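You operate a simulated robot arm through the tools that you are given. There is no shell and no other tool.

You run a simulated robot arm. Do the job below in one go: nothing can be reset, and whatever is moved stays where it is left.

JOB
Run one cycle with the green button on the stand, then set the counter to zero.
Fine: slide the button's guard shut again.

It is judged by the outcome, as a careful person would: the job done as asked, and still so three seconds after it is handed in. It fails if anything else is knocked over, pushed out of place, dropped, spilled or broken.

ROBOT AND FRAMES
A 6-joint arm with a four-finger gripper, fixed in place. Base frame: the origin is on the floor under the middle of its stand, x ahead of it, y to its left, z up. Lengths are in cm, angles in degrees, forces in N, time in s.
With the tool pointing down near the work surface it reaches from about 54 to 90 cm from the base axis. Its first joint turns from -166.0 to 166.0 degrees. Payload 3.43 kg.
The TCP is the grasp point between the finger pads, 3 cm short of the fingertips. In the tool frame z runs along the fingers and y along their closing line. The gripper opens to 12 cm; its body begins 8.5 cm behind the TCP.
Orientation is that of the tool frame in the base frame, as a unit quaternion [w, x, y, z]. With the fingers straight down and closing along the base's y, the tool's x points along the base's -x, its y along +y and its z along -z.

CONTROLS
- The arm moves only by the tool jog_arm. Its argument "increments" is a list of rows, each an object (a shift or turn left out is 0, a gripper value left out holds the last) with "gripper": the finger opening in cm, from 0 to 12; "translation": the shift along the tool's x, y, z in cm, a list of three; "rotation": the turn, a rotation vector about the tool's x, y, z in degrees, a list of three. In form: [{"gripper": gripper, "translation": [x, y, z], "rotation": [wx, wy, wz]}, ...]. A call has 1 to 20 rows; each row shifts and turns the commanded pose from where the row before left it, along the tool's axes as they then stand. Each row takes 0.2 s and may step no farther than 5 cm and 8.6 degrees from the row before; otherwise, or with a gripper value out of range, the whole call is refused. Where a pose cannot be reached the arm comes as near as it can. A force on the tool above 40 N (or 10 N above the force at the start of the call, whichever is more), or a blocked arm, ends the call early, and 0.2 s more pass. The fingers move at their own pace (about 13.62 cm/s each) and stop on an object; they squeeze with about 32 N. The grip force told is the motor's: it shows also when the fingers shut on nothing. Time passes only in rows, and 0.2 s behind the last, so rows that do not move let the fingers close. The reply holds the time, the measured pose of the TCP, the force on the tool along the base axes, the opening and the grip force, in the units named above and with some noise, with the torque about the TCP (base axes, N m) and any sound that the robot's microphone picked up.
- Cameras (640 x 400 px; columns grow to the right, rows downward): "scene" is fixed at [22.1, 65.08, 169.24]; the picture's right is [-0.98, -0.19, 0.00], its down [-0.08, 0.43, -0.90] and it looks along [0.17, -0.88, -0.43] (base axes); focal length 314 px, centre (320, 200). "wrist" rides on the gripper at [7.1, -1.7, -12.1] in the tool frame; the picture's right is [0.23, 0.97, 0.00], its down [-0.81, 0.19, -0.55] and it looks along [-0.54, 0.13, 0.83] (tool axes); focal length 275 px, centre (320, 200). There is no depth. A picture from a camera that has moved, and an enlarged one, comes with that camera's place and axes in the base frame and with its lens.
- grab_frame(camera): a new picture of that camera. The clock stands still meanwhile.
- raise_lower(by): moves the trunk up (or, below 0, down) by that many cm; the arm rides with it, the base frame stays. It gives what a move gives, with no picture.
- inspect(camera, box): a new picture of the part [left, top, right, bottom] of that camera's present view, enlarged. The clock stands still meanwhile.
- finish_job(): hands the job in; it is judged then, once.

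Nothing tells you positions but the pictures and the camera data. Unless the task says otherwise, let go and move clear before handing in.

The tools are called after "Call:" as name(argument=value, ...) on one line, values as JSON. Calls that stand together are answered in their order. jog_arm: Moves the arm, as the interface text tells. Its arguments: {"type":"object","properties":{"increments":{"type":"array"}},"required":["increments"]} The other tools are called the same way: raise_lower (by) moves the trunk up or down; grab_frame (camera) takes a picture; inspect (camera, box) takes an enlarged picture of a part of a camera's view; finish_job () hands the job in.

At the start:

```text
time: 0.0
position: [26.27, -44.22, 127.5]
orientation: [0.001, 0.001, 1.0, 0.0]
wrist_force: [0.0, -0.6, -0.3]
ft_torque: [-0.01, 0.0, -0.01]
gripper_width: 11.99
grasp_force: 0.1
trunk travel left (down, up): [-32.5, 21.5]
```

scene: 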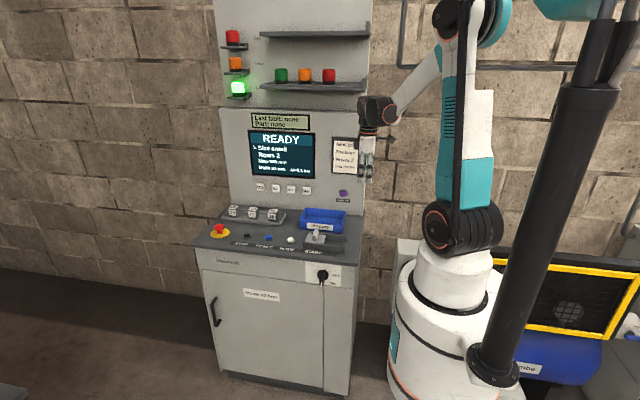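
wrist: 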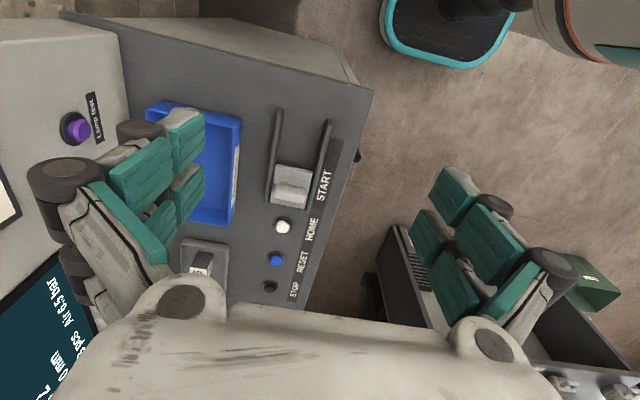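

I see a machine stand with a display reading READY, a sloped panel with STOP, RESET, HOME and START (under a sliding guard), and counter-like wheels. I'll look closer before moving.

Call:
inspect(camera="scene", box=[190, 190, 370, 290])

Call:
inspect(camera="scene", box=[210, 100, 390, 210])

Call:
inspect(camera="wrist", box=[140, 60, 400, 320])

Call:
inspect(camera="scene", box=[200, 10, 390, 110])

```text
3.56 times, centred on (280, 240) of scene
camera zoom: at [22.1, 65.08, 169.24], right [-0.98, -0.19, 0.0], down [-0.08, 0.43, -0.9], along [0.17, -0.88, -0.43], focal length 1116 px, centre (462, 58)
```

zoom: 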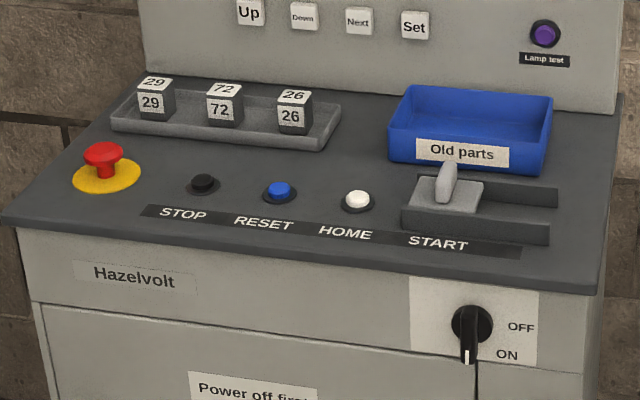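

```text
3.56 times, centred on (300, 155) of scene
camera zoom: at [22.1, 65.08, 169.24], right [-0.98, -0.19, 0.0], down [-0.08, 0.43, -0.9], along [0.17, -0.88, -0.43], focal length 1116 px, centre (391, 360)
```

zoom: 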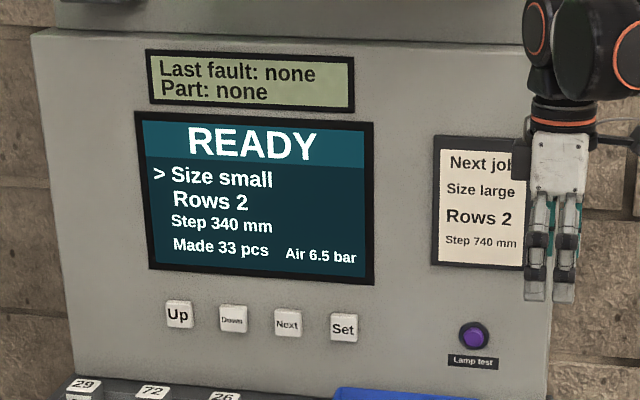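

```text
1.54 times, centred on (270, 190) of wrist
camera zoom: at [19.28, -45.68, 139.43], right [-0.23, 0.97, 0.0], down [0.81, 0.19, 0.55], along [0.54, 0.13, -0.83], focal length 424 px, centre (397, 215)
```

zoom: 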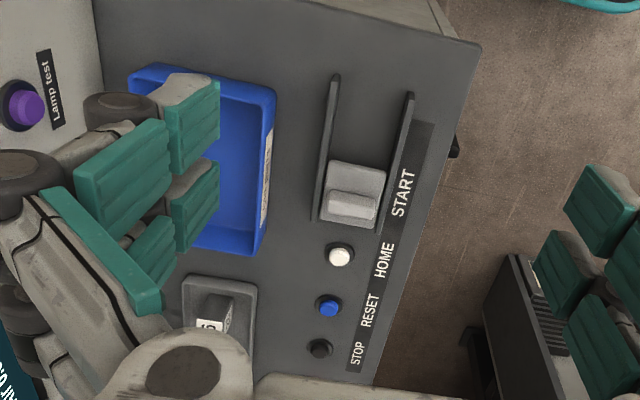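

```text
3.37 times, centred on (295, 60) of scene
camera zoom: at [22.1, 65.08, 169.24], right [-0.98, -0.19, 0.0], down [-0.08, 0.43, -0.9], along [0.17, -0.88, -0.43], focal length 1057 px, centre (404, 672)
```

zoom: 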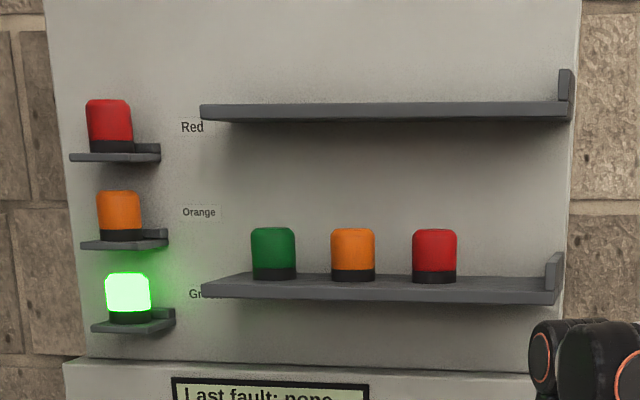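

The machine reads READY with "Made 33 pcs". START sits under a sliding guard whose grip I place near (45, -44.6, 99), with HOME near x=56 and RESET near x=66. Next I move above the guard and turn the tool 90° so the fingers close along x and the camera faces the panel.

Call:
jog_arm(increments=[{"translation": [-4.7, 0, 0]}, {"translation": [-4.7, 0, 0]}, {"translation": [-4.7, 0, 0]}, {"translation": [-4.7, 0, 0]}, {"rotation": [0, 0, 8.5]}, {"rotation": [0, 0, 8.5]}, {"rotation": [0, 0, 8.5]}, {"rotation": [0, 0, 8.5]}, {"rotation": [0, 0, 8.5]}, {"rotation": [0, 0, 8.5]}, {"rotation": [0, 0, 8.5]}, {"rotation": [0, 0, 8.5]}, {"rotation": [0, 0, 8.5]}, {"rotation": [0, 0, 8.5]}, {"rotation": [0, 0, 5]}, {}])

```text
time: 3.4
position: [45.1, -43.98, 127.33]
orientation: [0.0, 0.708, 0.706, 0.001]
wrist_force: [0.2, 0.7, -0.2]
ft_torque: [0.02, 0.01, 0.0]
gripper_width: 12.01
grasp_force: 0.1
trunk travel left (down, up): [-32.5, 21.5]
```

The tool is now over the guard with tool x along base +y and tool y along base +x. I'll take new pictures to refine the positions.

Call:
grab_frame(camera="wrist")

Call:
inspect(camera="scene", box=[200, 120, 380, 260])

```text
taken
camera wrist: at [43.52, -36.83, 139.44], right [0.97, 0.23, 0.0], down [0.19, -0.81, 0.55], along [0.13, -0.54, -0.83], focal length 275 px, centre (320, 200)
```

wrist: 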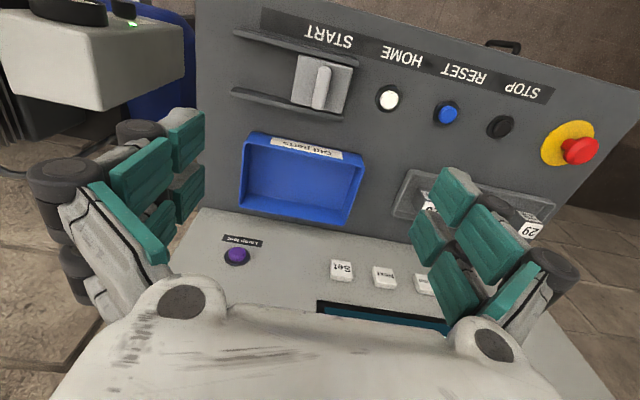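

```text
2.86 times, centred on (290, 190) of scene
camera zoom: at [22.1, 65.08, 169.24], right [-0.98, -0.19, 0.0], down [-0.08, 0.43, -0.9], along [0.17, -0.88, -0.43], focal length 897 px, centre (406, 229)
```

zoom: 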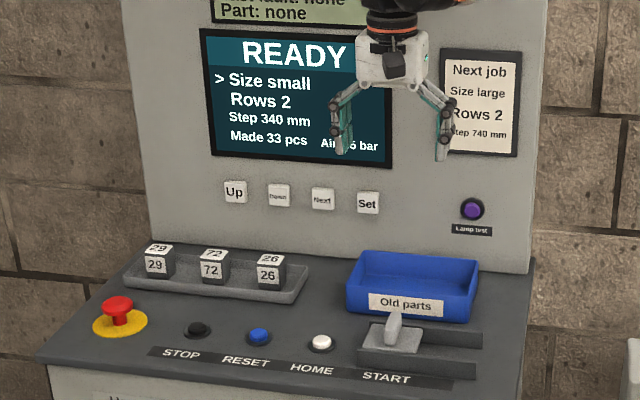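

Call:
inspect(camera="wrist", box=[220, 10, 420, 135])

Call:
inspect(camera="scene", box=[290, 215, 360, 260])

Call:
inspect(camera="wrist", box=[380, 30, 600, 170])

```text
3.20 times, centred on (320, 72) of wrist
camera zoom: at [43.52, -36.83, 139.44], right [0.97, 0.23, 0.0], down [0.19, -0.81, 0.55], along [0.13, -0.54, -0.83], focal length 881 px, centre (320, 608)
```

zoom: 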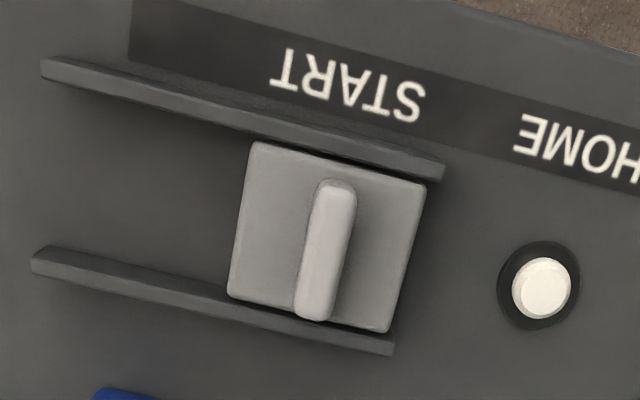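

```text
8.89 times, centred on (325, 238) of scene
camera zoom: at [22.1, 65.08, 169.24], right [-0.98, -0.19, 0.0], down [-0.08, 0.43, -0.9], along [0.17, -0.88, -0.43], focal length 2790 px, centre (276, -133)
```

zoom: 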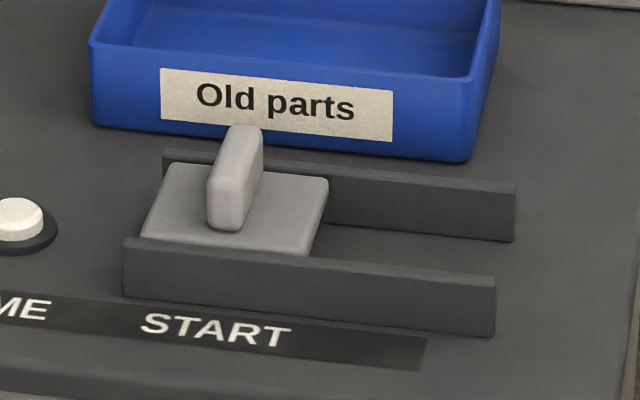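

```text
2.86 times, centred on (490, 100) of wrist
camera zoom: at [43.52, -36.83, 139.44], right [0.97, 0.23, 0.0], down [0.19, -0.81, 0.55], along [0.13, -0.54, -0.83], focal length 786 px, centre (-166, 486)
```

zoom: 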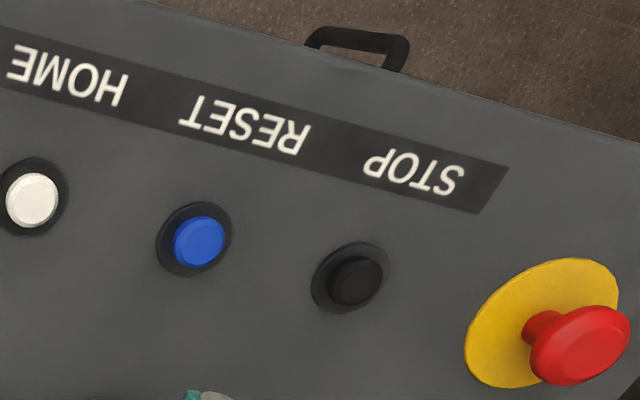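

The guard's slab runs between two rails that extend toward -x, with an upright grip bar about 1.6 cm thick at (45.6, -44.7), its top near z=99.4. I'll narrow the fingers and come down around the bar, stopping high first.

Call:
jog_arm(increments=[{"gripper": 6, "translation": [-0.72, 0.5, 0]}, {"translation": [0, 0, 4.5]}, {"translation": [0, 0, 4.5]}, {"translation": [0, 0, 4.5]}, {"translation": [0, 0, 4.5]}, {"translation": [0, 0, 4]}, {}])

Call:
grab_frame(camera="wrist")

Call:
inspect(camera="scene", box=[270, 180, 370, 260])

```text
time: 5.0
position: [45.53, -44.84, 105.38]
orientation: [0.0, 0.707, 0.707, 0.0]
wrist_force: [0.6, 0.7, 0.6]
ft_torque: [-0.02, 0.02, 0.0]
gripper_width: 5.99
grasp_force: 0.1
trunk travel left (down, up): [-32.5, 21.5]
```

```text
taken
camera wrist: at [44.03, -37.7, 117.39], right [0.97, 0.23, 0.0], down [0.19, -0.81, 0.55], along [0.13, -0.54, -0.83], focal length 275 px, centre (320, 200)
```

wrist: 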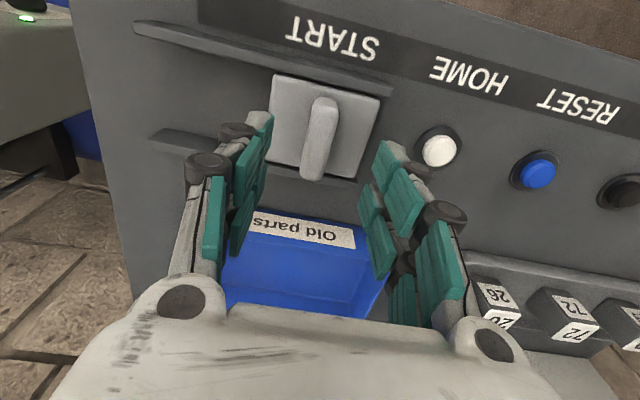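

```text
5.00 times, centred on (320, 220) of scene
camera zoom: at [22.1, 65.08, 169.24], right [-0.98, -0.19, 0.0], down [-0.08, 0.43, -0.9], along [0.17, -0.88, -0.43], focal length 1569 px, centre (320, 100)
```

zoom: 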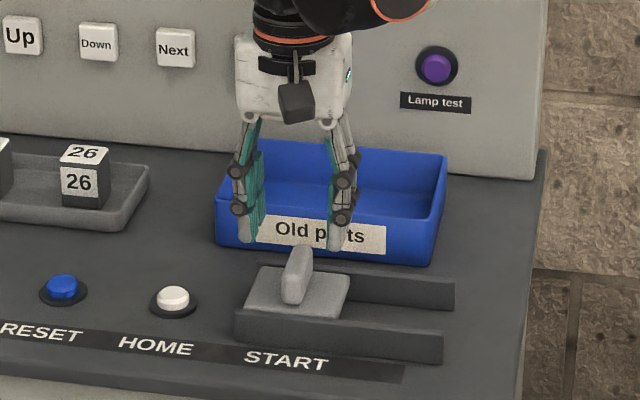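

Call:
inspect(camera="scene", box=[296, 210, 352, 245])

Call:
inspect(camera="wrist", box=[220, 60, 440, 200])

```text
11.43 times, centred on (324, 228) of scene
camera zoom: at [22.1, 65.08, 169.24], right [-0.98, -0.19, 0.0], down [-0.08, 0.43, -0.9], along [0.17, -0.88, -0.43], focal length 3587 px, centre (274, -114)
```

zoom: 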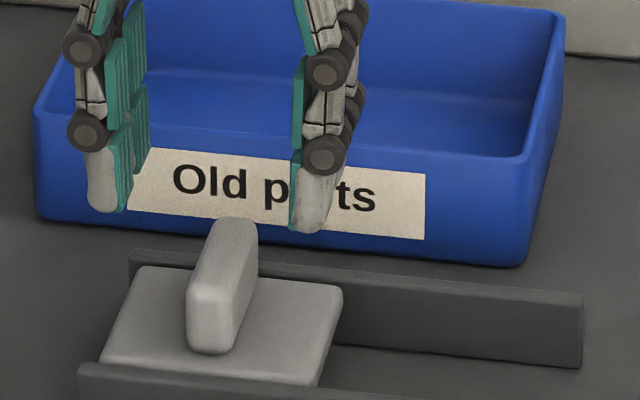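

```text
2.86 times, centred on (330, 130) of wrist
camera zoom: at [44.03, -37.7, 117.39], right [0.97, 0.23, 0.0], down [0.19, -0.81, 0.55], along [0.13, -0.54, -0.83], focal length 786 px, centre (291, 400)
```

zoom: 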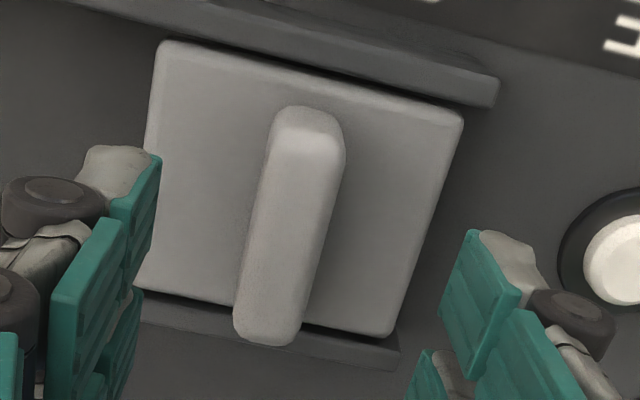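

The grip bar spans y from -42 to -47 with its top near z=100.3 and the slab top near 97.9. I'll lower so the tips are about 0.8 cm above the slab and close on the bar.

Call:
jog_arm(increments=[{"translation": [0, 0, 2]}, {"translation": [0, 0, 1.6]}, {}, {"gripper": 3}, {"gripper": 1}, {}, {}])

Call:
inspect(camera="scene", box=[296, 210, 352, 245])

Call:
inspect(camera="wrist", box=[220, 60, 440, 200])

```text
time: 6.6
position: [45.51, -44.81, 101.75]
orientation: [-0.001, 0.707, 0.708, -0.001]
wrist_force: [-12.3, 5.0, -15.2]
ft_torque: [-0.33, 0.38, 0.11]
gripper_width: 1.8
grasp_force: 45.3
trunk travel left (down, up): [-32.5, 21.5]
```

```text
11.43 times, centred on (324, 228) of scene
camera zoom: at [22.1, 65.08, 169.24], right [-0.98, -0.19, 0.0], down [-0.08, 0.43, -0.9], along [0.17, -0.88, -0.43], focal length 3587 px, centre (274, -114)
```

zoom: 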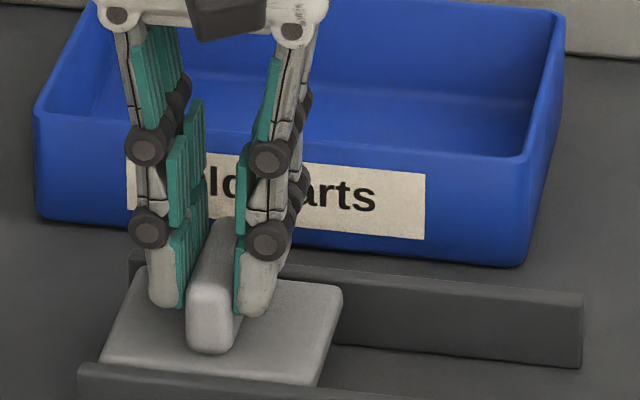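

```text
2.86 times, centred on (330, 130) of wrist
camera zoom: at [43.95, -37.61, 113.78], right [0.97, 0.23, 0.0], down [0.19, -0.81, 0.55], along [0.13, -0.54, -0.83], focal length 786 px, centre (291, 400)
```

zoom: 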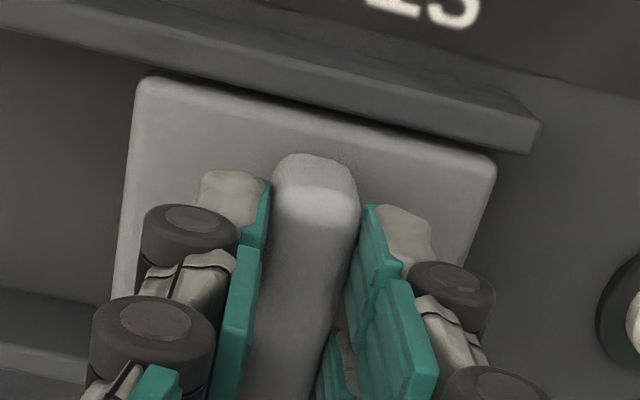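

The fingers hold the bar at 1.8 cm opening. I'll slide the guard toward -x gently and watch the force.

Call:
jog_arm(increments=[{"translation": [0, -0.5, 0]}, {"translation": [0, -0.5, 0]}, {"translation": [0, -0.5, 0]}, {"translation": [0, -0.5, 0]}, {}])

Call:
inspect(camera="scene", box=[290, 200, 360, 250])

```text
time: 7.8
position: [43.73, -44.85, 101.73]
orientation: [-0.001, 0.707, 0.707, 0.0]
wrist_force: [-0.1, 1.6, -12.0]
ft_torque: [0.45, 0.03, 0.11]
gripper_width: 1.79
grasp_force: 45.8
trunk travel left (down, up): [-32.5, 21.5]
```

```text
8.00 times, centred on (325, 225) of scene
camera zoom: at [22.1, 65.08, 169.24], right [-0.98, -0.19, 0.0], down [-0.08, 0.43, -0.9], along [0.17, -0.88, -0.43], focal length 2511 px, centre (280, 0)
```

zoom: 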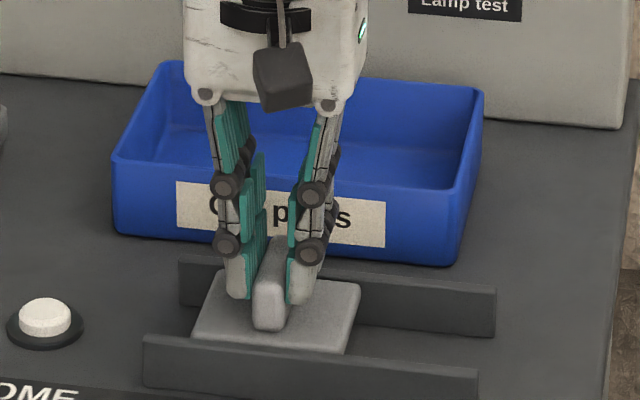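

The guard follows the gripper. I'll continue sliding it.

Call:
jog_arm(increments=[{"translation": [0, -0.7, 0]}, {"translation": [0, -0.7, 0]}, {"translation": [0, -0.7, 0]}, {"translation": [0, -0.7, 0]}, {"translation": [0, -0.7, 0]}, {"translation": [0, -0.7, 0]}, {"translation": [0, -0.7, 0]}, {"translation": [0, -0.5, 0]}, {}])

Call:
inspect(camera="scene", box=[290, 200, 360, 250])

Call:
grab_frame(camera="wrist")

```text
time: 9.8
position: [38.21, -44.8, 101.76]
orientation: [0.0, 0.707, 0.707, 0.0]
wrist_force: [-1.1, 6.1, -25.7]
ft_torque: [-0.01, -0.01, 0.04]
gripper_width: 1.82
grasp_force: 44.8
trunk travel left (down, up): [-32.5, 21.5]
```

```text
8.00 times, centred on (325, 225) of scene
camera zoom: at [22.1, 65.08, 169.24], right [-0.98, -0.19, 0.0], down [-0.08, 0.43, -0.9], along [0.17, -0.88, -0.43], focal length 2511 px, centre (280, 0)
```

zoom: 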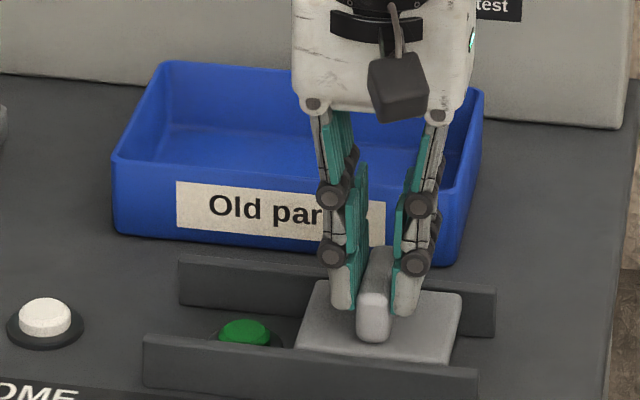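

```text
taken
camera wrist: at [36.69, -37.62, 113.79], right [0.97, 0.23, 0.0], down [0.19, -0.81, 0.55], along [0.13, -0.54, -0.83], focal length 275 px, centre (320, 200)
```

wrist: 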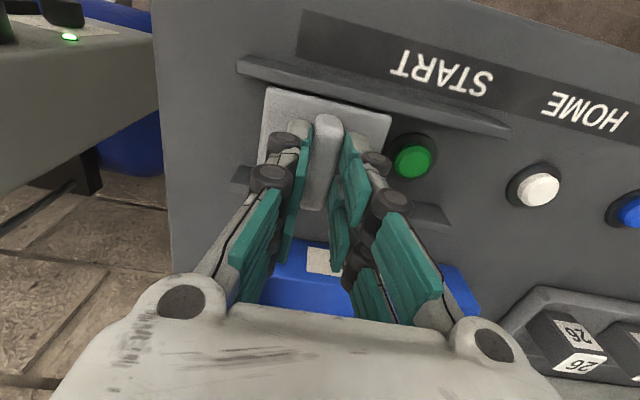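

The green button is coming clear. I'll slide the guard roughly 2 cm more toward its open end.

Call:
jog_arm(increments=[{"translation": [0, -0.5, 0]}, {"translation": [0, -0.5, 0]}, {"translation": [0, -0.5, 0]}, {"translation": [0, -0.3, 0]}, {}])

Call:
inspect(camera="scene", box=[290, 200, 360, 250])

```text
time: 11.0
position: [36.96, -44.84, 101.73]
orientation: [0.0, 0.706, 0.708, 0.001]
wrist_force: [40.3, -0.5, 9.8]
ft_torque: [1.18, -1.21, -0.39]
gripper_width: 1.8
grasp_force: 45.1
trunk travel left (down, up): [-32.5, 21.5]
```

```text
8.00 times, centred on (325, 225) of scene
camera zoom: at [22.1, 65.08, 169.24], right [-0.98, -0.19, 0.0], down [-0.08, 0.43, -0.9], along [0.17, -0.88, -0.43], focal length 2511 px, centre (280, 0)
```

zoom: 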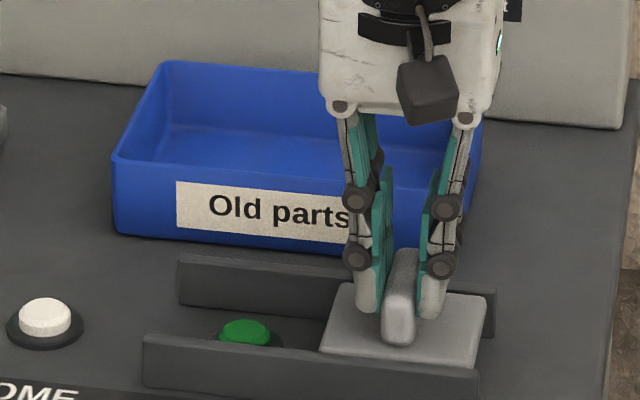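

The guard hit its stop near x=37 and the green button, near (45.4, -44.7), is fully exposed. I'll ease off the force, release the bar and lift clear, then look at the button from above.

Call:
jog_arm(increments=[{"translation": [0, 0.3, 0]}, {}, {"gripper": 4}, {"gripper": 4}, {"translation": [0, 0, -3]}, {"translation": [0, 0, -4]}, {"translation": [0, 4, 0], "gripper": 0}, {"translation": [0, 4.2, 0]}, {}])

Call:
grab_frame(camera="wrist")

Call:
inspect(camera="scene", box=[270, 190, 360, 250])

```text
time: 13.0
position: [44.96, -44.79, 109.05]
orientation: [0.0, 0.708, 0.706, 0.0]
wrist_force: [0.1, 0.1, 0.4]
ft_torque: [0.0, 0.01, -0.04]
gripper_width: 0.01
grasp_force: 31.8
trunk travel left (down, up): [-32.5, 21.5]
```

```text
taken
camera wrist: at [43.3, -37.6, 121.02], right [0.97, 0.23, 0.0], down [0.19, -0.81, 0.55], along [0.13, -0.54, -0.83], focal length 275 px, centre (320, 200)
```

wrist: 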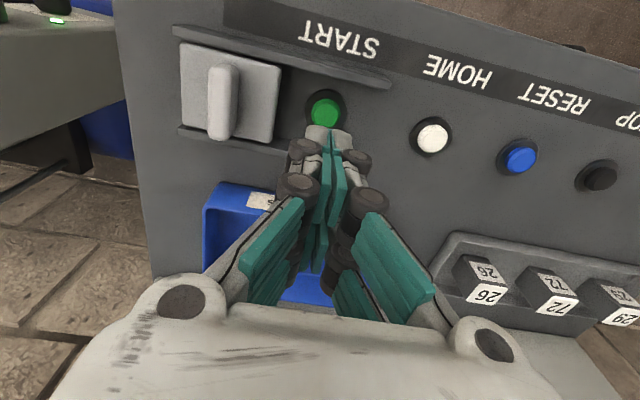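

```text
6.67 times, centred on (315, 220) of scene
camera zoom: at [22.1, 65.08, 169.24], right [-0.98, -0.19, 0.0], down [-0.08, 0.43, -0.9], along [0.17, -0.88, -0.43], focal length 2092 px, centre (353, 67)
```

zoom: 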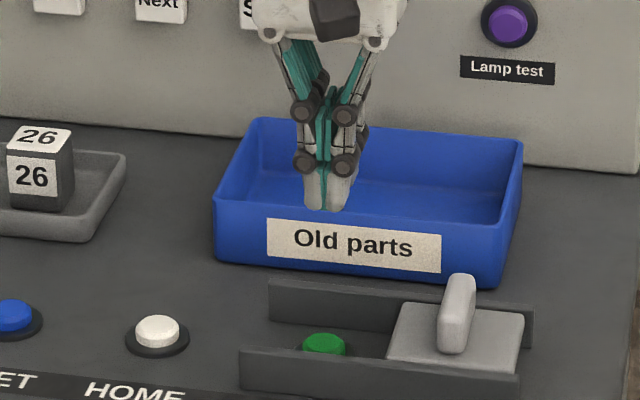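

START is at about (45.4, -44.6) with its cap near z=95.7. I'll center the closed fingers over it and come down to about 1 cm above.

Call:
jog_arm(increments=[{"translation": [0.2, 0.4, 0]}, {"translation": [0, 0, 4]}, {"translation": [0, 0, 3.5]}, {"translation": [0, 0, 1.7]}, {}])

Call:
grab_frame(camera="wrist")

Call:
inspect(camera="scene", box=[290, 200, 360, 250])

```text
time: 14.2
position: [45.33, -44.75, 99.82]
orientation: [0.0, 0.707, 0.707, 0.0]
wrist_force: [0.1, 0.2, -0.8]
ft_torque: [0.04, -0.01, 0.01]
gripper_width: 0.0
grasp_force: 32.4
trunk travel left (down, up): [-32.5, 21.5]
```

```text
taken
camera wrist: at [43.64, -37.41, 111.74], right [0.97, 0.23, 0.0], down [0.19, -0.81, 0.55], along [0.13, -0.54, -0.83], focal length 275 px, centre (320, 200)
```

wrist: 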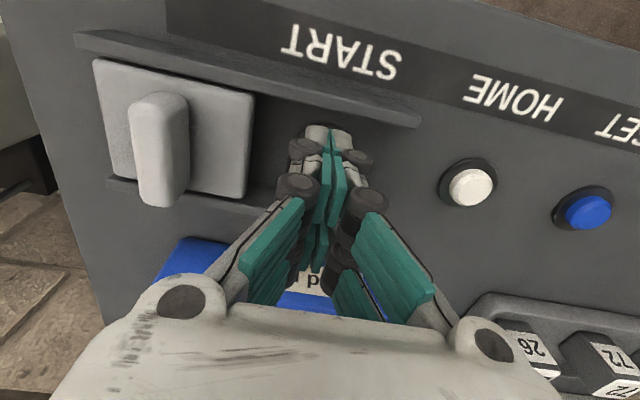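

```text
8.00 times, centred on (325, 225) of scene
camera zoom: at [22.1, 65.08, 169.24], right [-0.98, -0.19, 0.0], down [-0.08, 0.43, -0.9], along [0.17, -0.88, -0.43], focal length 2511 px, centre (280, 0)
```

zoom: 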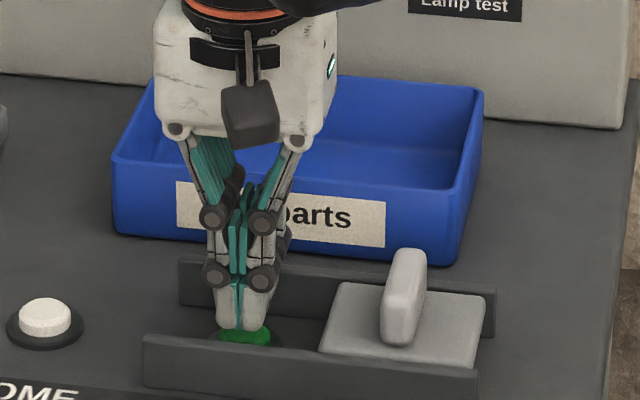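

The fingers are centered over the green button. I'll go down in small steps until I feel it press.

Call:
jog_arm(increments=[{"translation": [0, 0, 0.3]}, {"translation": [0, 0, 0.3]}, {"translation": [0, 0, 0.3]}, {"translation": [0, 0, 0.2]}])

```text
time: 15.2
position: [45.24, -44.78, 98.56]
orientation: [0.0, 0.707, 0.707, 0.0]
wrist_force: [-0.6, 0.0, -0.3]
ft_torque: [0.02, 0.02, 0.01]
gripper_width: 0.0
grasp_force: 32.1
trunk travel left (down, up): [-32.5, 21.5]
```

Call:
jog_arm(increments=[{"translation": [0, 0, 0.2]}, {"translation": [0, 0, 0.2]}])

Call:
inspect(camera="scene", box=[290, 200, 360, 250])

```text
time: 15.8
position: [45.27, -44.64, 98.24]
orientation: [0.0, 0.707, 0.707, 0.0]
wrist_force: [0.0, 0.4, 0.3]
ft_torque: [-0.02, 0.01, 0.02]
gripper_width: 0.01
grasp_force: 32.5
trunk travel left (down, up): [-32.5, 21.5]
```

```text
8.00 times, centred on (325, 225) of scene
camera zoom: at [22.1, 65.08, 169.24], right [-0.98, -0.19, 0.0], down [-0.08, 0.43, -0.9], along [0.17, -0.88, -0.43], focal length 2511 px, centre (280, 0)
```

zoom: 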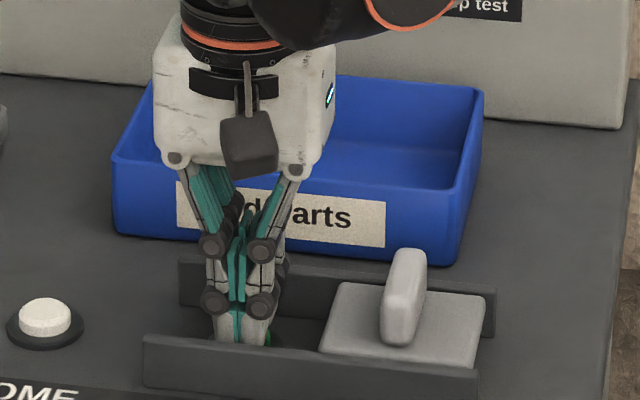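

No contact yet at tip height 95.2, so I'll keep creeping down.

Call:
jog_arm(increments=[{"translation": [0, 0, 0.2]}, {"translation": [0, 0, 0.15]}])

```text
time: 16.4
position: [45.32, -44.59, 97.96]
orientation: [0.0, 0.707, 0.707, 0.0]
wrist_force: [0.9, 0.3, 0.5]
ft_torque: [-0.01, -0.01, 0.01]
gripper_width: 0.6
grasp_force: 33.2
trunk travel left (down, up): [-32.5, 21.5]
```

Call:
inspect(camera="scene", box=[290, 200, 360, 250])

Call:
inspect(camera="wrist", box=[240, 80, 420, 200])

Call:
inspect(camera="scene", box=[220, 110, 370, 200])

```text
8.00 times, centred on (325, 225) of scene
camera zoom: at [22.1, 65.08, 169.24], right [-0.98, -0.19, 0.0], down [-0.08, 0.43, -0.9], along [0.17, -0.88, -0.43], focal length 2511 px, centre (280, 0)
```

zoom: 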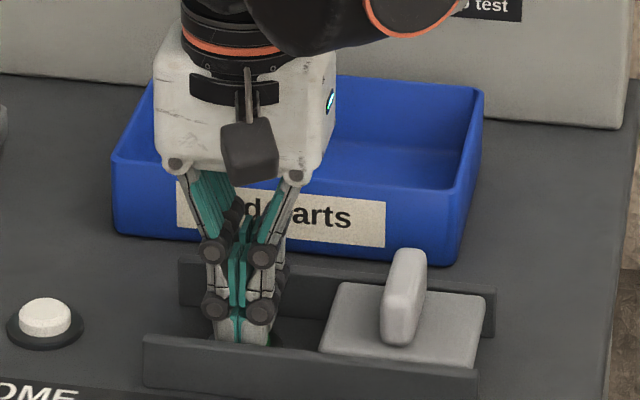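

```text
3.33 times, centred on (330, 140) of wrist
camera zoom: at [43.68, -37.38, 109.77], right [0.97, 0.23, 0.0], down [0.19, -0.81, 0.55], along [0.13, -0.54, -0.83], focal length 918 px, centre (287, 400)
```

zoom: 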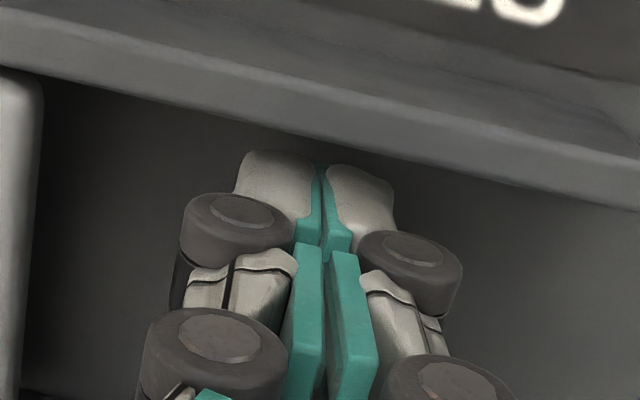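

```text
4.27 times, centred on (295, 155) of scene
camera zoom: at [22.1, 65.08, 169.24], right [-0.98, -0.19, 0.0], down [-0.08, 0.43, -0.9], along [0.17, -0.88, -0.43], focal length 1339 px, centre (427, 392)
```

zoom: 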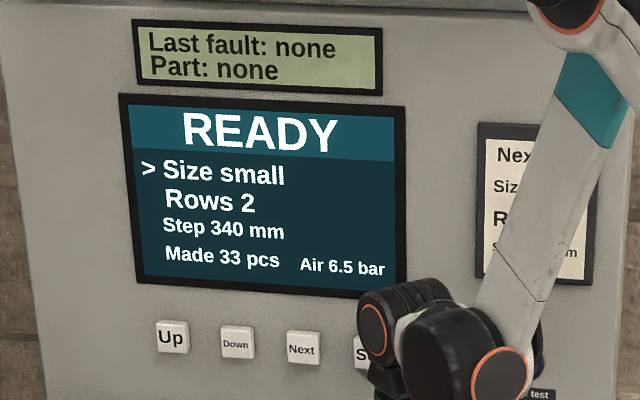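

The fingers have just begun to touch the cap and the display still shows READY 33. I'll press a little further.

Call:
jog_arm(increments=[{"translation": [0, 0, 0.15]}, {"translation": [0, 0, 0.15]}])

Call:
inspect(camera="scene", box=[220, 110, 370, 200])

```text
time: 17.0
position: [45.33, -44.68, 97.5]
orientation: [-0.001, 0.707, 0.707, 0.0]
wrist_force: [-0.3, 0.6, 2.6]
ft_torque: [-0.01, -0.01, -0.01]
gripper_width: 0.6
grasp_force: 33.7
trunk travel left (down, up): [-32.5, 21.5]
heard: click
```

```text
4.27 times, centred on (295, 155) of scene
camera zoom: at [22.1, 65.08, 169.24], right [-0.98, -0.19, 0.0], down [-0.08, 0.43, -0.9], along [0.17, -0.88, -0.43], focal length 1339 px, centre (427, 392)
```

zoom: 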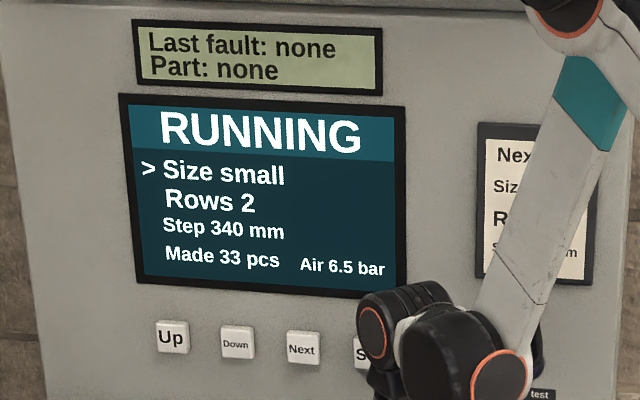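

A click and the display shows RUNNING. I'll lift straight off the button and wait for the cycle to end.

Call:
jog_arm(increments=[{"translation": [0, 0, -2]}, {"translation": [0, 0, -4]}, {"translation": [0, 0, -4]}, {"translation": [0, 0, -2]}, {}, {}, {}, {}])

Call:
inspect(camera="scene", box=[200, 10, 390, 200])

```text
time: 18.8
position: [45.21, -44.56, 109.32]
orientation: [0.0, 0.708, 0.707, 0.001]
wrist_force: [0.8, -0.4, 0.2]
ft_torque: [0.01, -0.02, 0.0]
gripper_width: 0.0
grasp_force: 33.5
trunk travel left (down, up): [-32.5, 21.5]
```

```text
2.11 times, centred on (295, 105) of scene
camera zoom: at [22.1, 65.08, 169.24], right [-0.98, -0.19, 0.0], down [-0.08, 0.43, -0.9], along [0.17, -0.88, -0.43], focal length 661 px, centre (373, 400)
```

zoom: 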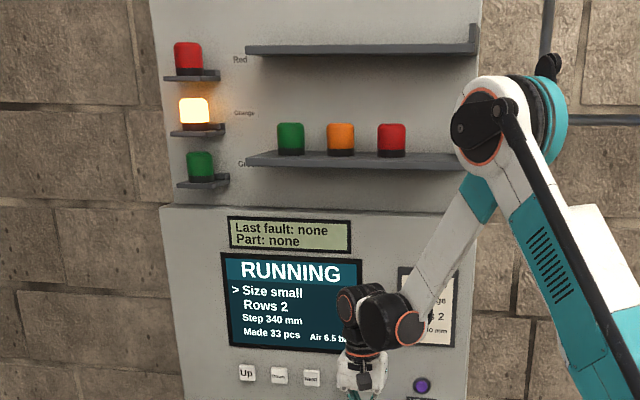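

The cycle is running (orange lamp on). I'll hold still above and let it finish.

Call:
jog_arm(increments=[{}, {}, {}, {}, {}, {}, {}, {}, {}, {}, {}, {}, {}, {}, {}])

Call:
inspect(camera="scene", box=[200, 10, 390, 200])

```text
time: 22.0
position: [45.27, -44.59, 109.27]
orientation: [0.0, 0.707, 0.707, 0.0]
wrist_force: [-0.6, -0.7, 0.3]
ft_torque: [-0.02, 0.02, 0.0]
gripper_width: 0.0
grasp_force: 33.2
trunk travel left (down, up): [-32.5, 21.5]
```

```text
2.11 times, centred on (295, 105) of scene
camera zoom: at [22.1, 65.08, 169.24], right [-0.98, -0.19, 0.0], down [-0.08, 0.43, -0.9], along [0.17, -0.88, -0.43], focal length 661 px, centre (373, 400)
```

zoom: 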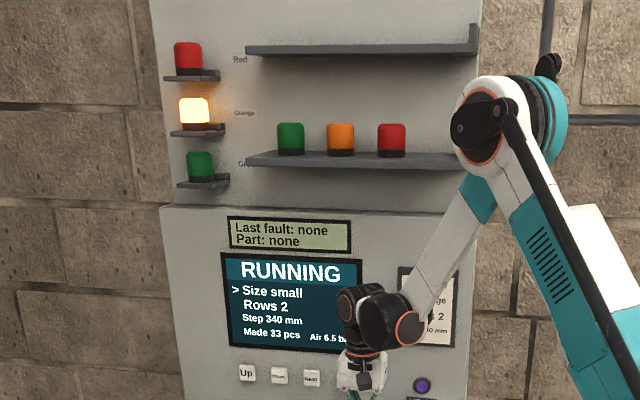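

Still running, so I'll keep waiting.

Call:
jog_arm(increments=[{}, {}, {}, {}, {}, {}, {}, {}, {}, {}, {}, {}, {}, {}, {}])

Call:
inspect(camera="scene", box=[200, 10, 390, 200])

```text
time: 25.2
position: [45.19, -44.57, 109.3]
orientation: [0.0, 0.707, 0.707, 0.0]
wrist_force: [-0.2, -0.1, 0.1]
ft_torque: [-0.01, -0.03, 0.0]
gripper_width: 0.0
grasp_force: 33.1
trunk travel left (down, up): [-32.5, 21.5]
```

```text
2.11 times, centred on (295, 105) of scene
camera zoom: at [22.1, 65.08, 169.24], right [-0.98, -0.19, 0.0], down [-0.08, 0.43, -0.9], along [0.17, -0.88, -0.43], focal length 661 px, centre (373, 400)
```

zoom: 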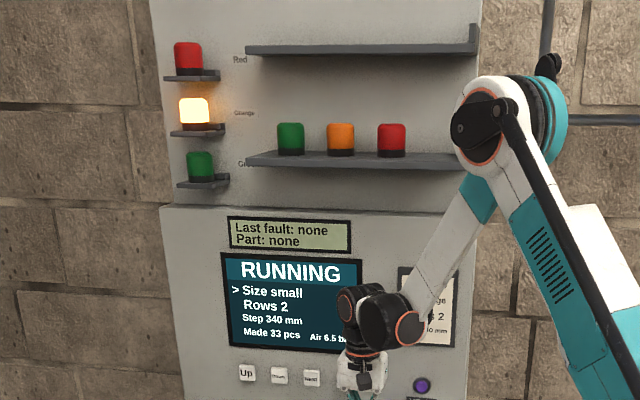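

Call:
jog_arm(increments=[{}, {}, {}, {}, {}, {}, {}, {}, {}, {}, {}, {}, {}, {}, {}, {}, {}, {}, {}, {}])

Call:
inspect(camera="scene", box=[200, 10, 390, 200])

```text
time: 29.4
position: [45.16, -44.58, 109.33]
orientation: [0.0, 0.708, 0.707, 0.0]
wrist_force: [-0.5, 0.9, -1.1]
ft_torque: [0.05, 0.01, 0.02]
gripper_width: 0.0
grasp_force: 32.9
trunk travel left (down, up): [-32.5, 21.5]
```

```text
2.11 times, centred on (295, 105) of scene
camera zoom: at [22.1, 65.08, 169.24], right [-0.98, -0.19, 0.0], down [-0.08, 0.43, -0.9], along [0.17, -0.88, -0.43], focal length 661 px, centre (373, 400)
```

zoom: 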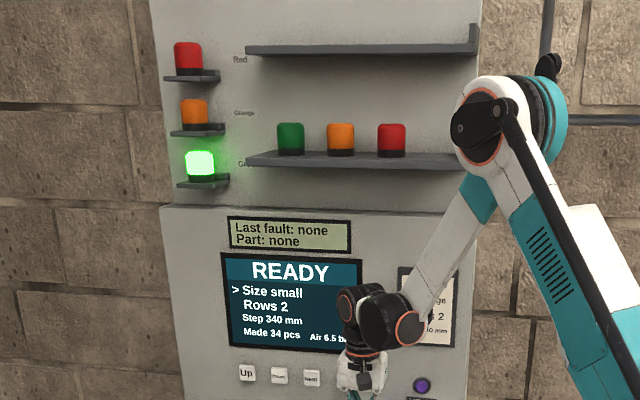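

The cycle finished: READY, Made 34 pcs, green lamp on. I'll shut the guard now by going back over its bar near x=37.1, gripping it and sliding it +x.

Call:
jog_arm(increments=[{"translation": [-0.2, -4, 0], "gripper": 5}, {"translation": [0, -4.1, 0], "gripper": 5}, {}, {"translation": [0, 0, 4]}, {}])

Call:
inspect(camera="scene", box=[290, 200, 360, 250])

Call:
grab_frame(camera="wrist")

```text
time: 30.6
position: [37.14, -44.74, 105.34]
orientation: [0.0, 0.708, 0.707, 0.0]
wrist_force: [0.1, -1.2, 1.6]
ft_torque: [0.03, -0.03, 0.0]
gripper_width: 5.0
grasp_force: 0.0
trunk travel left (down, up): [-32.5, 21.5]
```

```text
8.00 times, centred on (325, 225) of scene
camera zoom: at [22.1, 65.08, 169.24], right [-0.98, -0.19, 0.0], down [-0.08, 0.43, -0.9], along [0.17, -0.88, -0.43], focal length 2511 px, centre (280, 0)
```

zoom: 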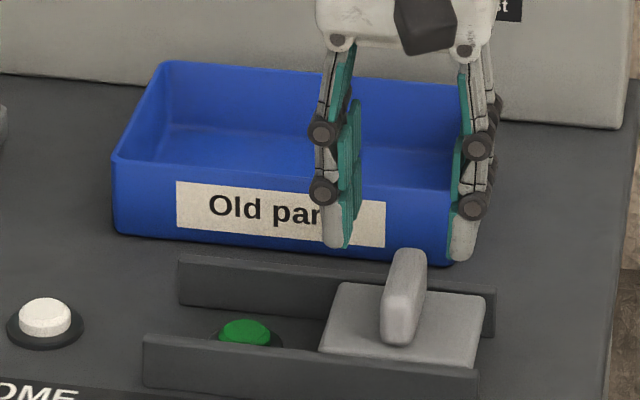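

```text
taken
camera wrist: at [35.51, -37.61, 117.42], right [0.97, 0.23, 0.0], down [0.19, -0.81, 0.55], along [0.13, -0.54, -0.83], focal length 275 px, centre (320, 200)
```

wrist: 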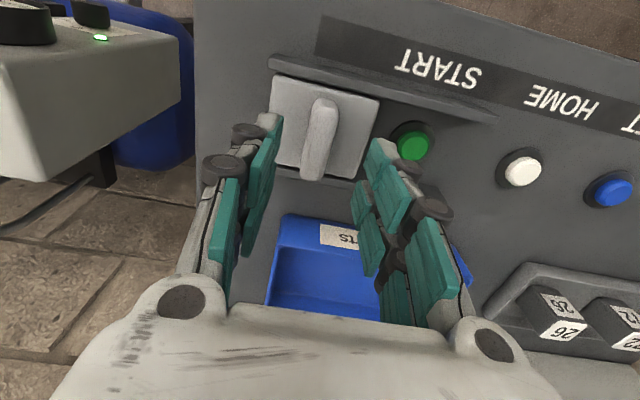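

The fingers straddle the bar evenly. I'll lower to the same grip height as before and close.

Call:
jog_arm(increments=[{"translation": [0, 0, 2]}, {"translation": [0, 0, 1.6]}, {}, {"gripper": 3}, {"gripper": 1}, {}, {}])

```text
time: 32.2
position: [37.21, -44.81, 101.81]
orientation: [0.0, 0.707, 0.707, 0.001]
wrist_force: [-3.4, 1.1, -7.3]
ft_torque: [-0.26, 0.06, 0.02]
gripper_width: 1.77
grasp_force: 44.3
trunk travel left (down, up): [-32.5, 21.5]
```

I have the bar again. Sliding the guard back +x.

Call:
jog_arm(increments=[{"translation": [0, 0.5, 0]}, {"translation": [0, 0.7, 0]}, {"translation": [0, 0.7, 0]}, {"translation": [0, 0.7, 0]}, {"translation": [0, 0.7, 0]}, {"translation": [0, 0.7, 0]}, {"translation": [0, 0.7, 0]}, {"translation": [0, 0.7, 0]}, {"translation": [0, 0.7, 0]}, {"translation": [0, 0.7, 0]}, {"translation": [0, 0.5, 0]}, {}])

```text
time: 34.8
position: [44.51, -44.82, 101.94]
orientation: [0.0, 0.707, 0.707, 0.0]
wrist_force: [-0.3, 0.1, -3.4]
ft_torque: [-0.25, 0.04, 0.04]
gripper_width: 1.8
grasp_force: 44.8
trunk travel left (down, up): [-32.5, 21.5]
```

Call:
jog_arm(increments=[{"translation": [0, 0.3, 0]}, {"translation": [0, 0.3, 0]}, {"translation": [0, 0.3, 0]}, {"translation": [0, 0.2, 0]}, {"translation": [0, 0.2, 0]}, {"translation": [0, 0.2, 0]}, {"translation": [0, 0.2, 0]}, {}])

Call:
inspect(camera="scene", box=[290, 200, 360, 250])

```text
time: 36.2
position: [45.67, -44.94, 101.94]
orientation: [-0.003, 0.708, 0.706, -0.001]
wrist_force: [-12.8, -2.3, -7.7]
ft_torque: [0.14, 0.5, 0.48]
gripper_width: 1.77
grasp_force: 45.1
trunk travel left (down, up): [-32.5, 21.5]
stopped in row 7: the force on the tool passed its limit at 43 N (the readings are from after the stop); the commanded pose is now the measured one
```

```text
8.00 times, centred on (325, 225) of scene
camera zoom: at [22.1, 65.08, 169.24], right [-0.98, -0.19, 0.0], down [-0.08, 0.43, -0.9], along [0.17, -0.88, -0.43], focal length 2511 px, centre (280, 0)
```

zoom: 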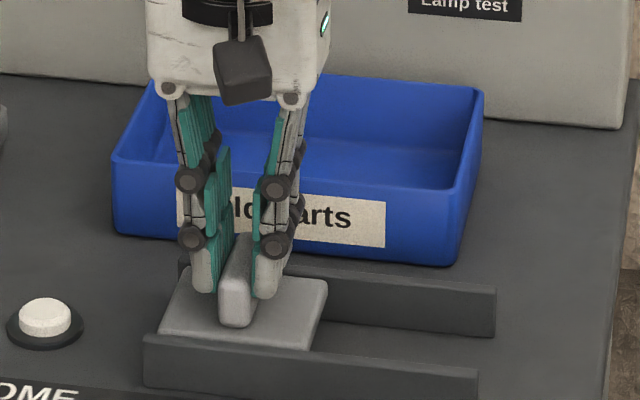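

The guard is back against its closed stop at x≈45.6. I'll release and lift clear, then check it.

Call:
jog_arm(increments=[{}, {"gripper": 4}, {"gripper": 4}, {"translation": [0, 0, -3]}, {"translation": [0, 0, -4.5]}, {}])

Call:
inspect(camera="scene", box=[290, 215, 360, 260])

Call:
grab_frame(camera="wrist")

```text
time: 37.6
position: [45.81, -44.74, 109.42]
orientation: [-0.003, 0.708, 0.706, -0.001]
wrist_force: [0.4, 0.9, -1.1]
ft_torque: [-0.01, 0.01, 0.04]
gripper_width: 4.02
grasp_force: 0.0
trunk travel left (down, up): [-32.5, 21.5]
```

```text
8.89 times, centred on (325, 238) of scene
camera zoom: at [22.1, 65.08, 169.24], right [-0.98, -0.19, 0.0], down [-0.08, 0.43, -0.9], along [0.17, -0.88, -0.43], focal length 2790 px, centre (276, -133)
```

zoom: 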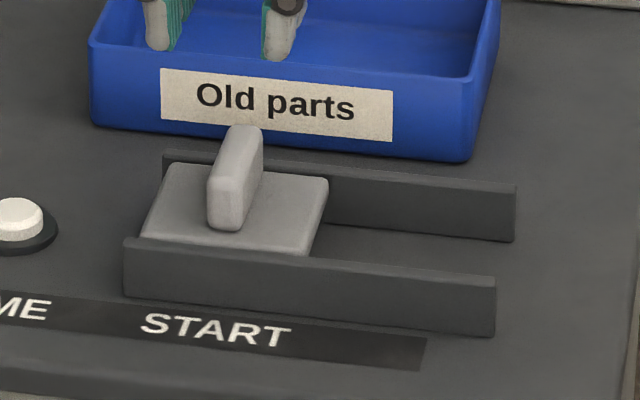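

```text
taken
camera wrist: at [44.26, -37.53, 121.46], right [0.97, 0.23, 0.0], down [0.19, -0.81, 0.55], along [0.12, -0.54, -0.83], focal length 275 px, centre (320, 200)
```

wrist: 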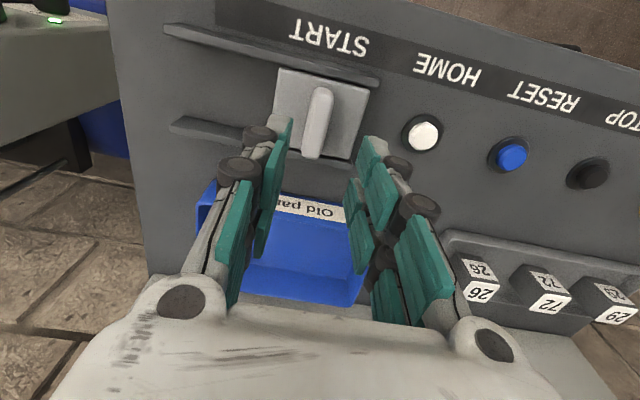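

The guard sits exactly where it was at the start. Now I'll move at this height to RESET, near (66.2, -44.7), with the fingers closed.

Call:
jog_arm(increments=[{"translation": [0, 4.5, 0], "gripper": 0}, {"translation": [0, 4.5, 0]}, {"translation": [0, 4.5, 0]}, {"translation": [0, 4.5, 0]}, {"translation": [0, 2.4, 0]}, {}])

Call:
grab_frame(camera="wrist")

Call:
inspect(camera="scene", box=[220, 190, 310, 250])

```text
time: 39.0
position: [66.2, -44.9, 109.27]
orientation: [-0.002, 0.708, 0.707, -0.001]
wrist_force: [-0.4, 0.5, -0.6]
ft_torque: [0.03, 0.02, 0.02]
gripper_width: 0.01
grasp_force: 31.9
trunk travel left (down, up): [-32.5, 21.5]
```

```text
taken
camera wrist: at [64.64, -37.64, 121.31], right [0.97, 0.23, 0.0], down [0.19, -0.81, 0.55], along [0.12, -0.54, -0.83], focal length 275 px, centre (320, 200)
```

wrist: 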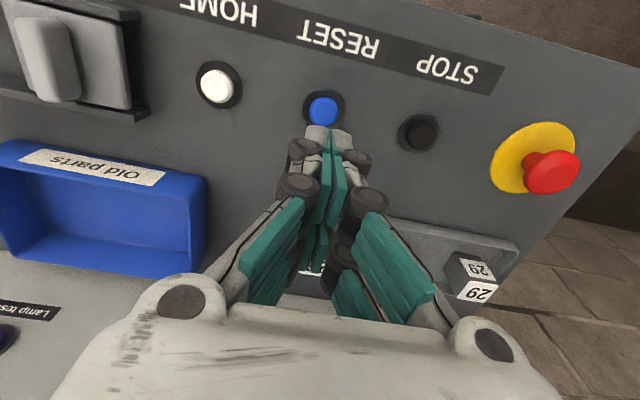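

```text
6.67 times, centred on (265, 220) of scene
camera zoom: at [22.1, 65.08, 169.24], right [-0.98, -0.19, 0.0], down [-0.08, 0.43, -0.9], along [0.17, -0.88, -0.43], focal length 2092 px, centre (687, 67)
```

zoom: 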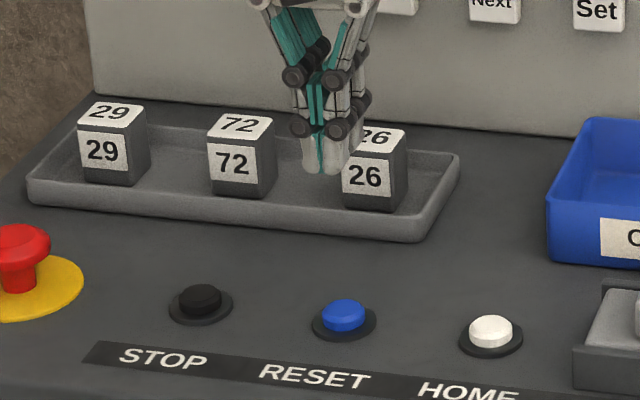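

RESET is almost directly below the tips. I'll nudge +0.2 in x and y and come down to just above it.

Call:
jog_arm(increments=[{"translation": [0.15, 0.2, 0]}, {"translation": [0, 0, 4]}, {"translation": [0, 0, 3.5]}, {"translation": [0, 0, 2.3]}, {}])

Call:
inspect(camera="scene", box=[230, 200, 300, 250])

Call:
inspect(camera="wrist", box=[220, 60, 440, 200])

Call:
inspect(camera="scene", box=[220, 110, 370, 200])

```text
time: 40.2
position: [66.31, -44.81, 99.48]
orientation: [-0.002, 0.708, 0.706, -0.002]
wrist_force: [-0.6, 0.7, -0.1]
ft_torque: [0.01, 0.01, -0.01]
gripper_width: 0.0
grasp_force: 31.3
trunk travel left (down, up): [-32.5, 21.5]
```

```text
8.00 times, centred on (265, 225) of scene
camera zoom: at [22.1, 65.08, 169.24], right [-0.98, -0.19, 0.0], down [-0.08, 0.43, -0.9], along [0.17, -0.88, -0.43], focal length 2511 px, centre (760, 0)
```

zoom: 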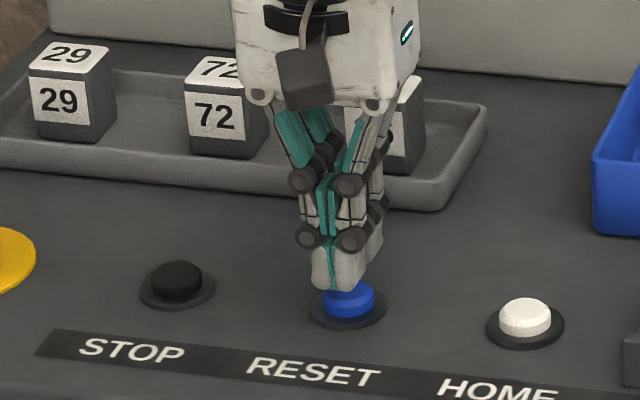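

```text
2.86 times, centred on (330, 130) of wrist
camera zoom: at [64.77, -37.62, 111.48], right [0.97, 0.23, 0.0], down [0.19, -0.81, 0.55], along [0.12, -0.54, -0.83], focal length 786 px, centre (291, 400)
```

zoom: 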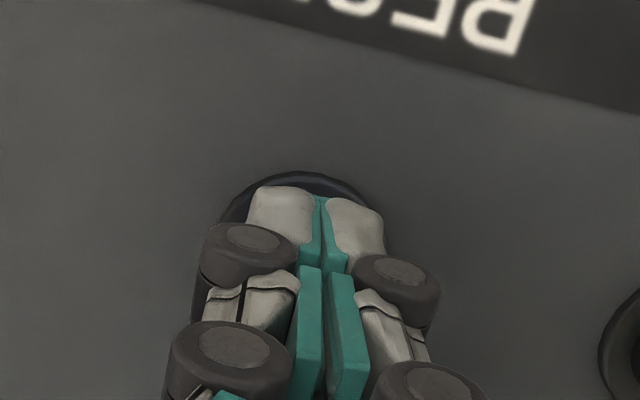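

```text
4.27 times, centred on (295, 155) of scene
camera zoom: at [22.1, 65.08, 169.24], right [-0.98, -0.19, 0.0], down [-0.08, 0.43, -0.9], along [0.17, -0.88, -0.43], focal length 1339 px, centre (427, 392)
```

zoom: 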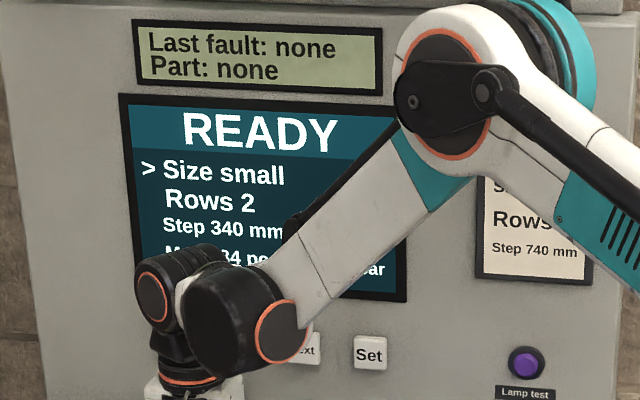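

The tips are over the RESET cap within a couple of millimeters and the display still reads READY, 34. Pressing down in small steps.

Call:
jog_arm(increments=[{"translation": [0, 0, 0.5]}, {"translation": [0, 0, 0.4]}, {"translation": [0, 0, 0.3]}, {"translation": [0, 0, 0.2]}])

```text
time: 41.2
position: [66.37, -44.82, 98.08]
orientation: [-0.002, 0.708, 0.706, -0.003]
wrist_force: [-0.4, 0.0, 0.1]
ft_torque: [-0.05, 0.02, 0.0]
gripper_width: 0.03
grasp_force: 32.4
trunk travel left (down, up): [-32.5, 21.5]
```

Call:
jog_arm(increments=[{"translation": [0, 0, 0.2]}, {"translation": [0, 0, 0.15]}, {"translation": [0, 0, 0.15]}])

```text
time: 42.0
position: [66.26, -44.74, 97.4]
orientation: [-0.002, 0.707, 0.707, -0.001]
wrist_force: [-0.4, -0.4, 1.1]
ft_torque: [0.01, 0.03, 0.0]
gripper_width: 0.61
grasp_force: 33.1
trunk travel left (down, up): [-32.5, 21.5]
heard: click
```

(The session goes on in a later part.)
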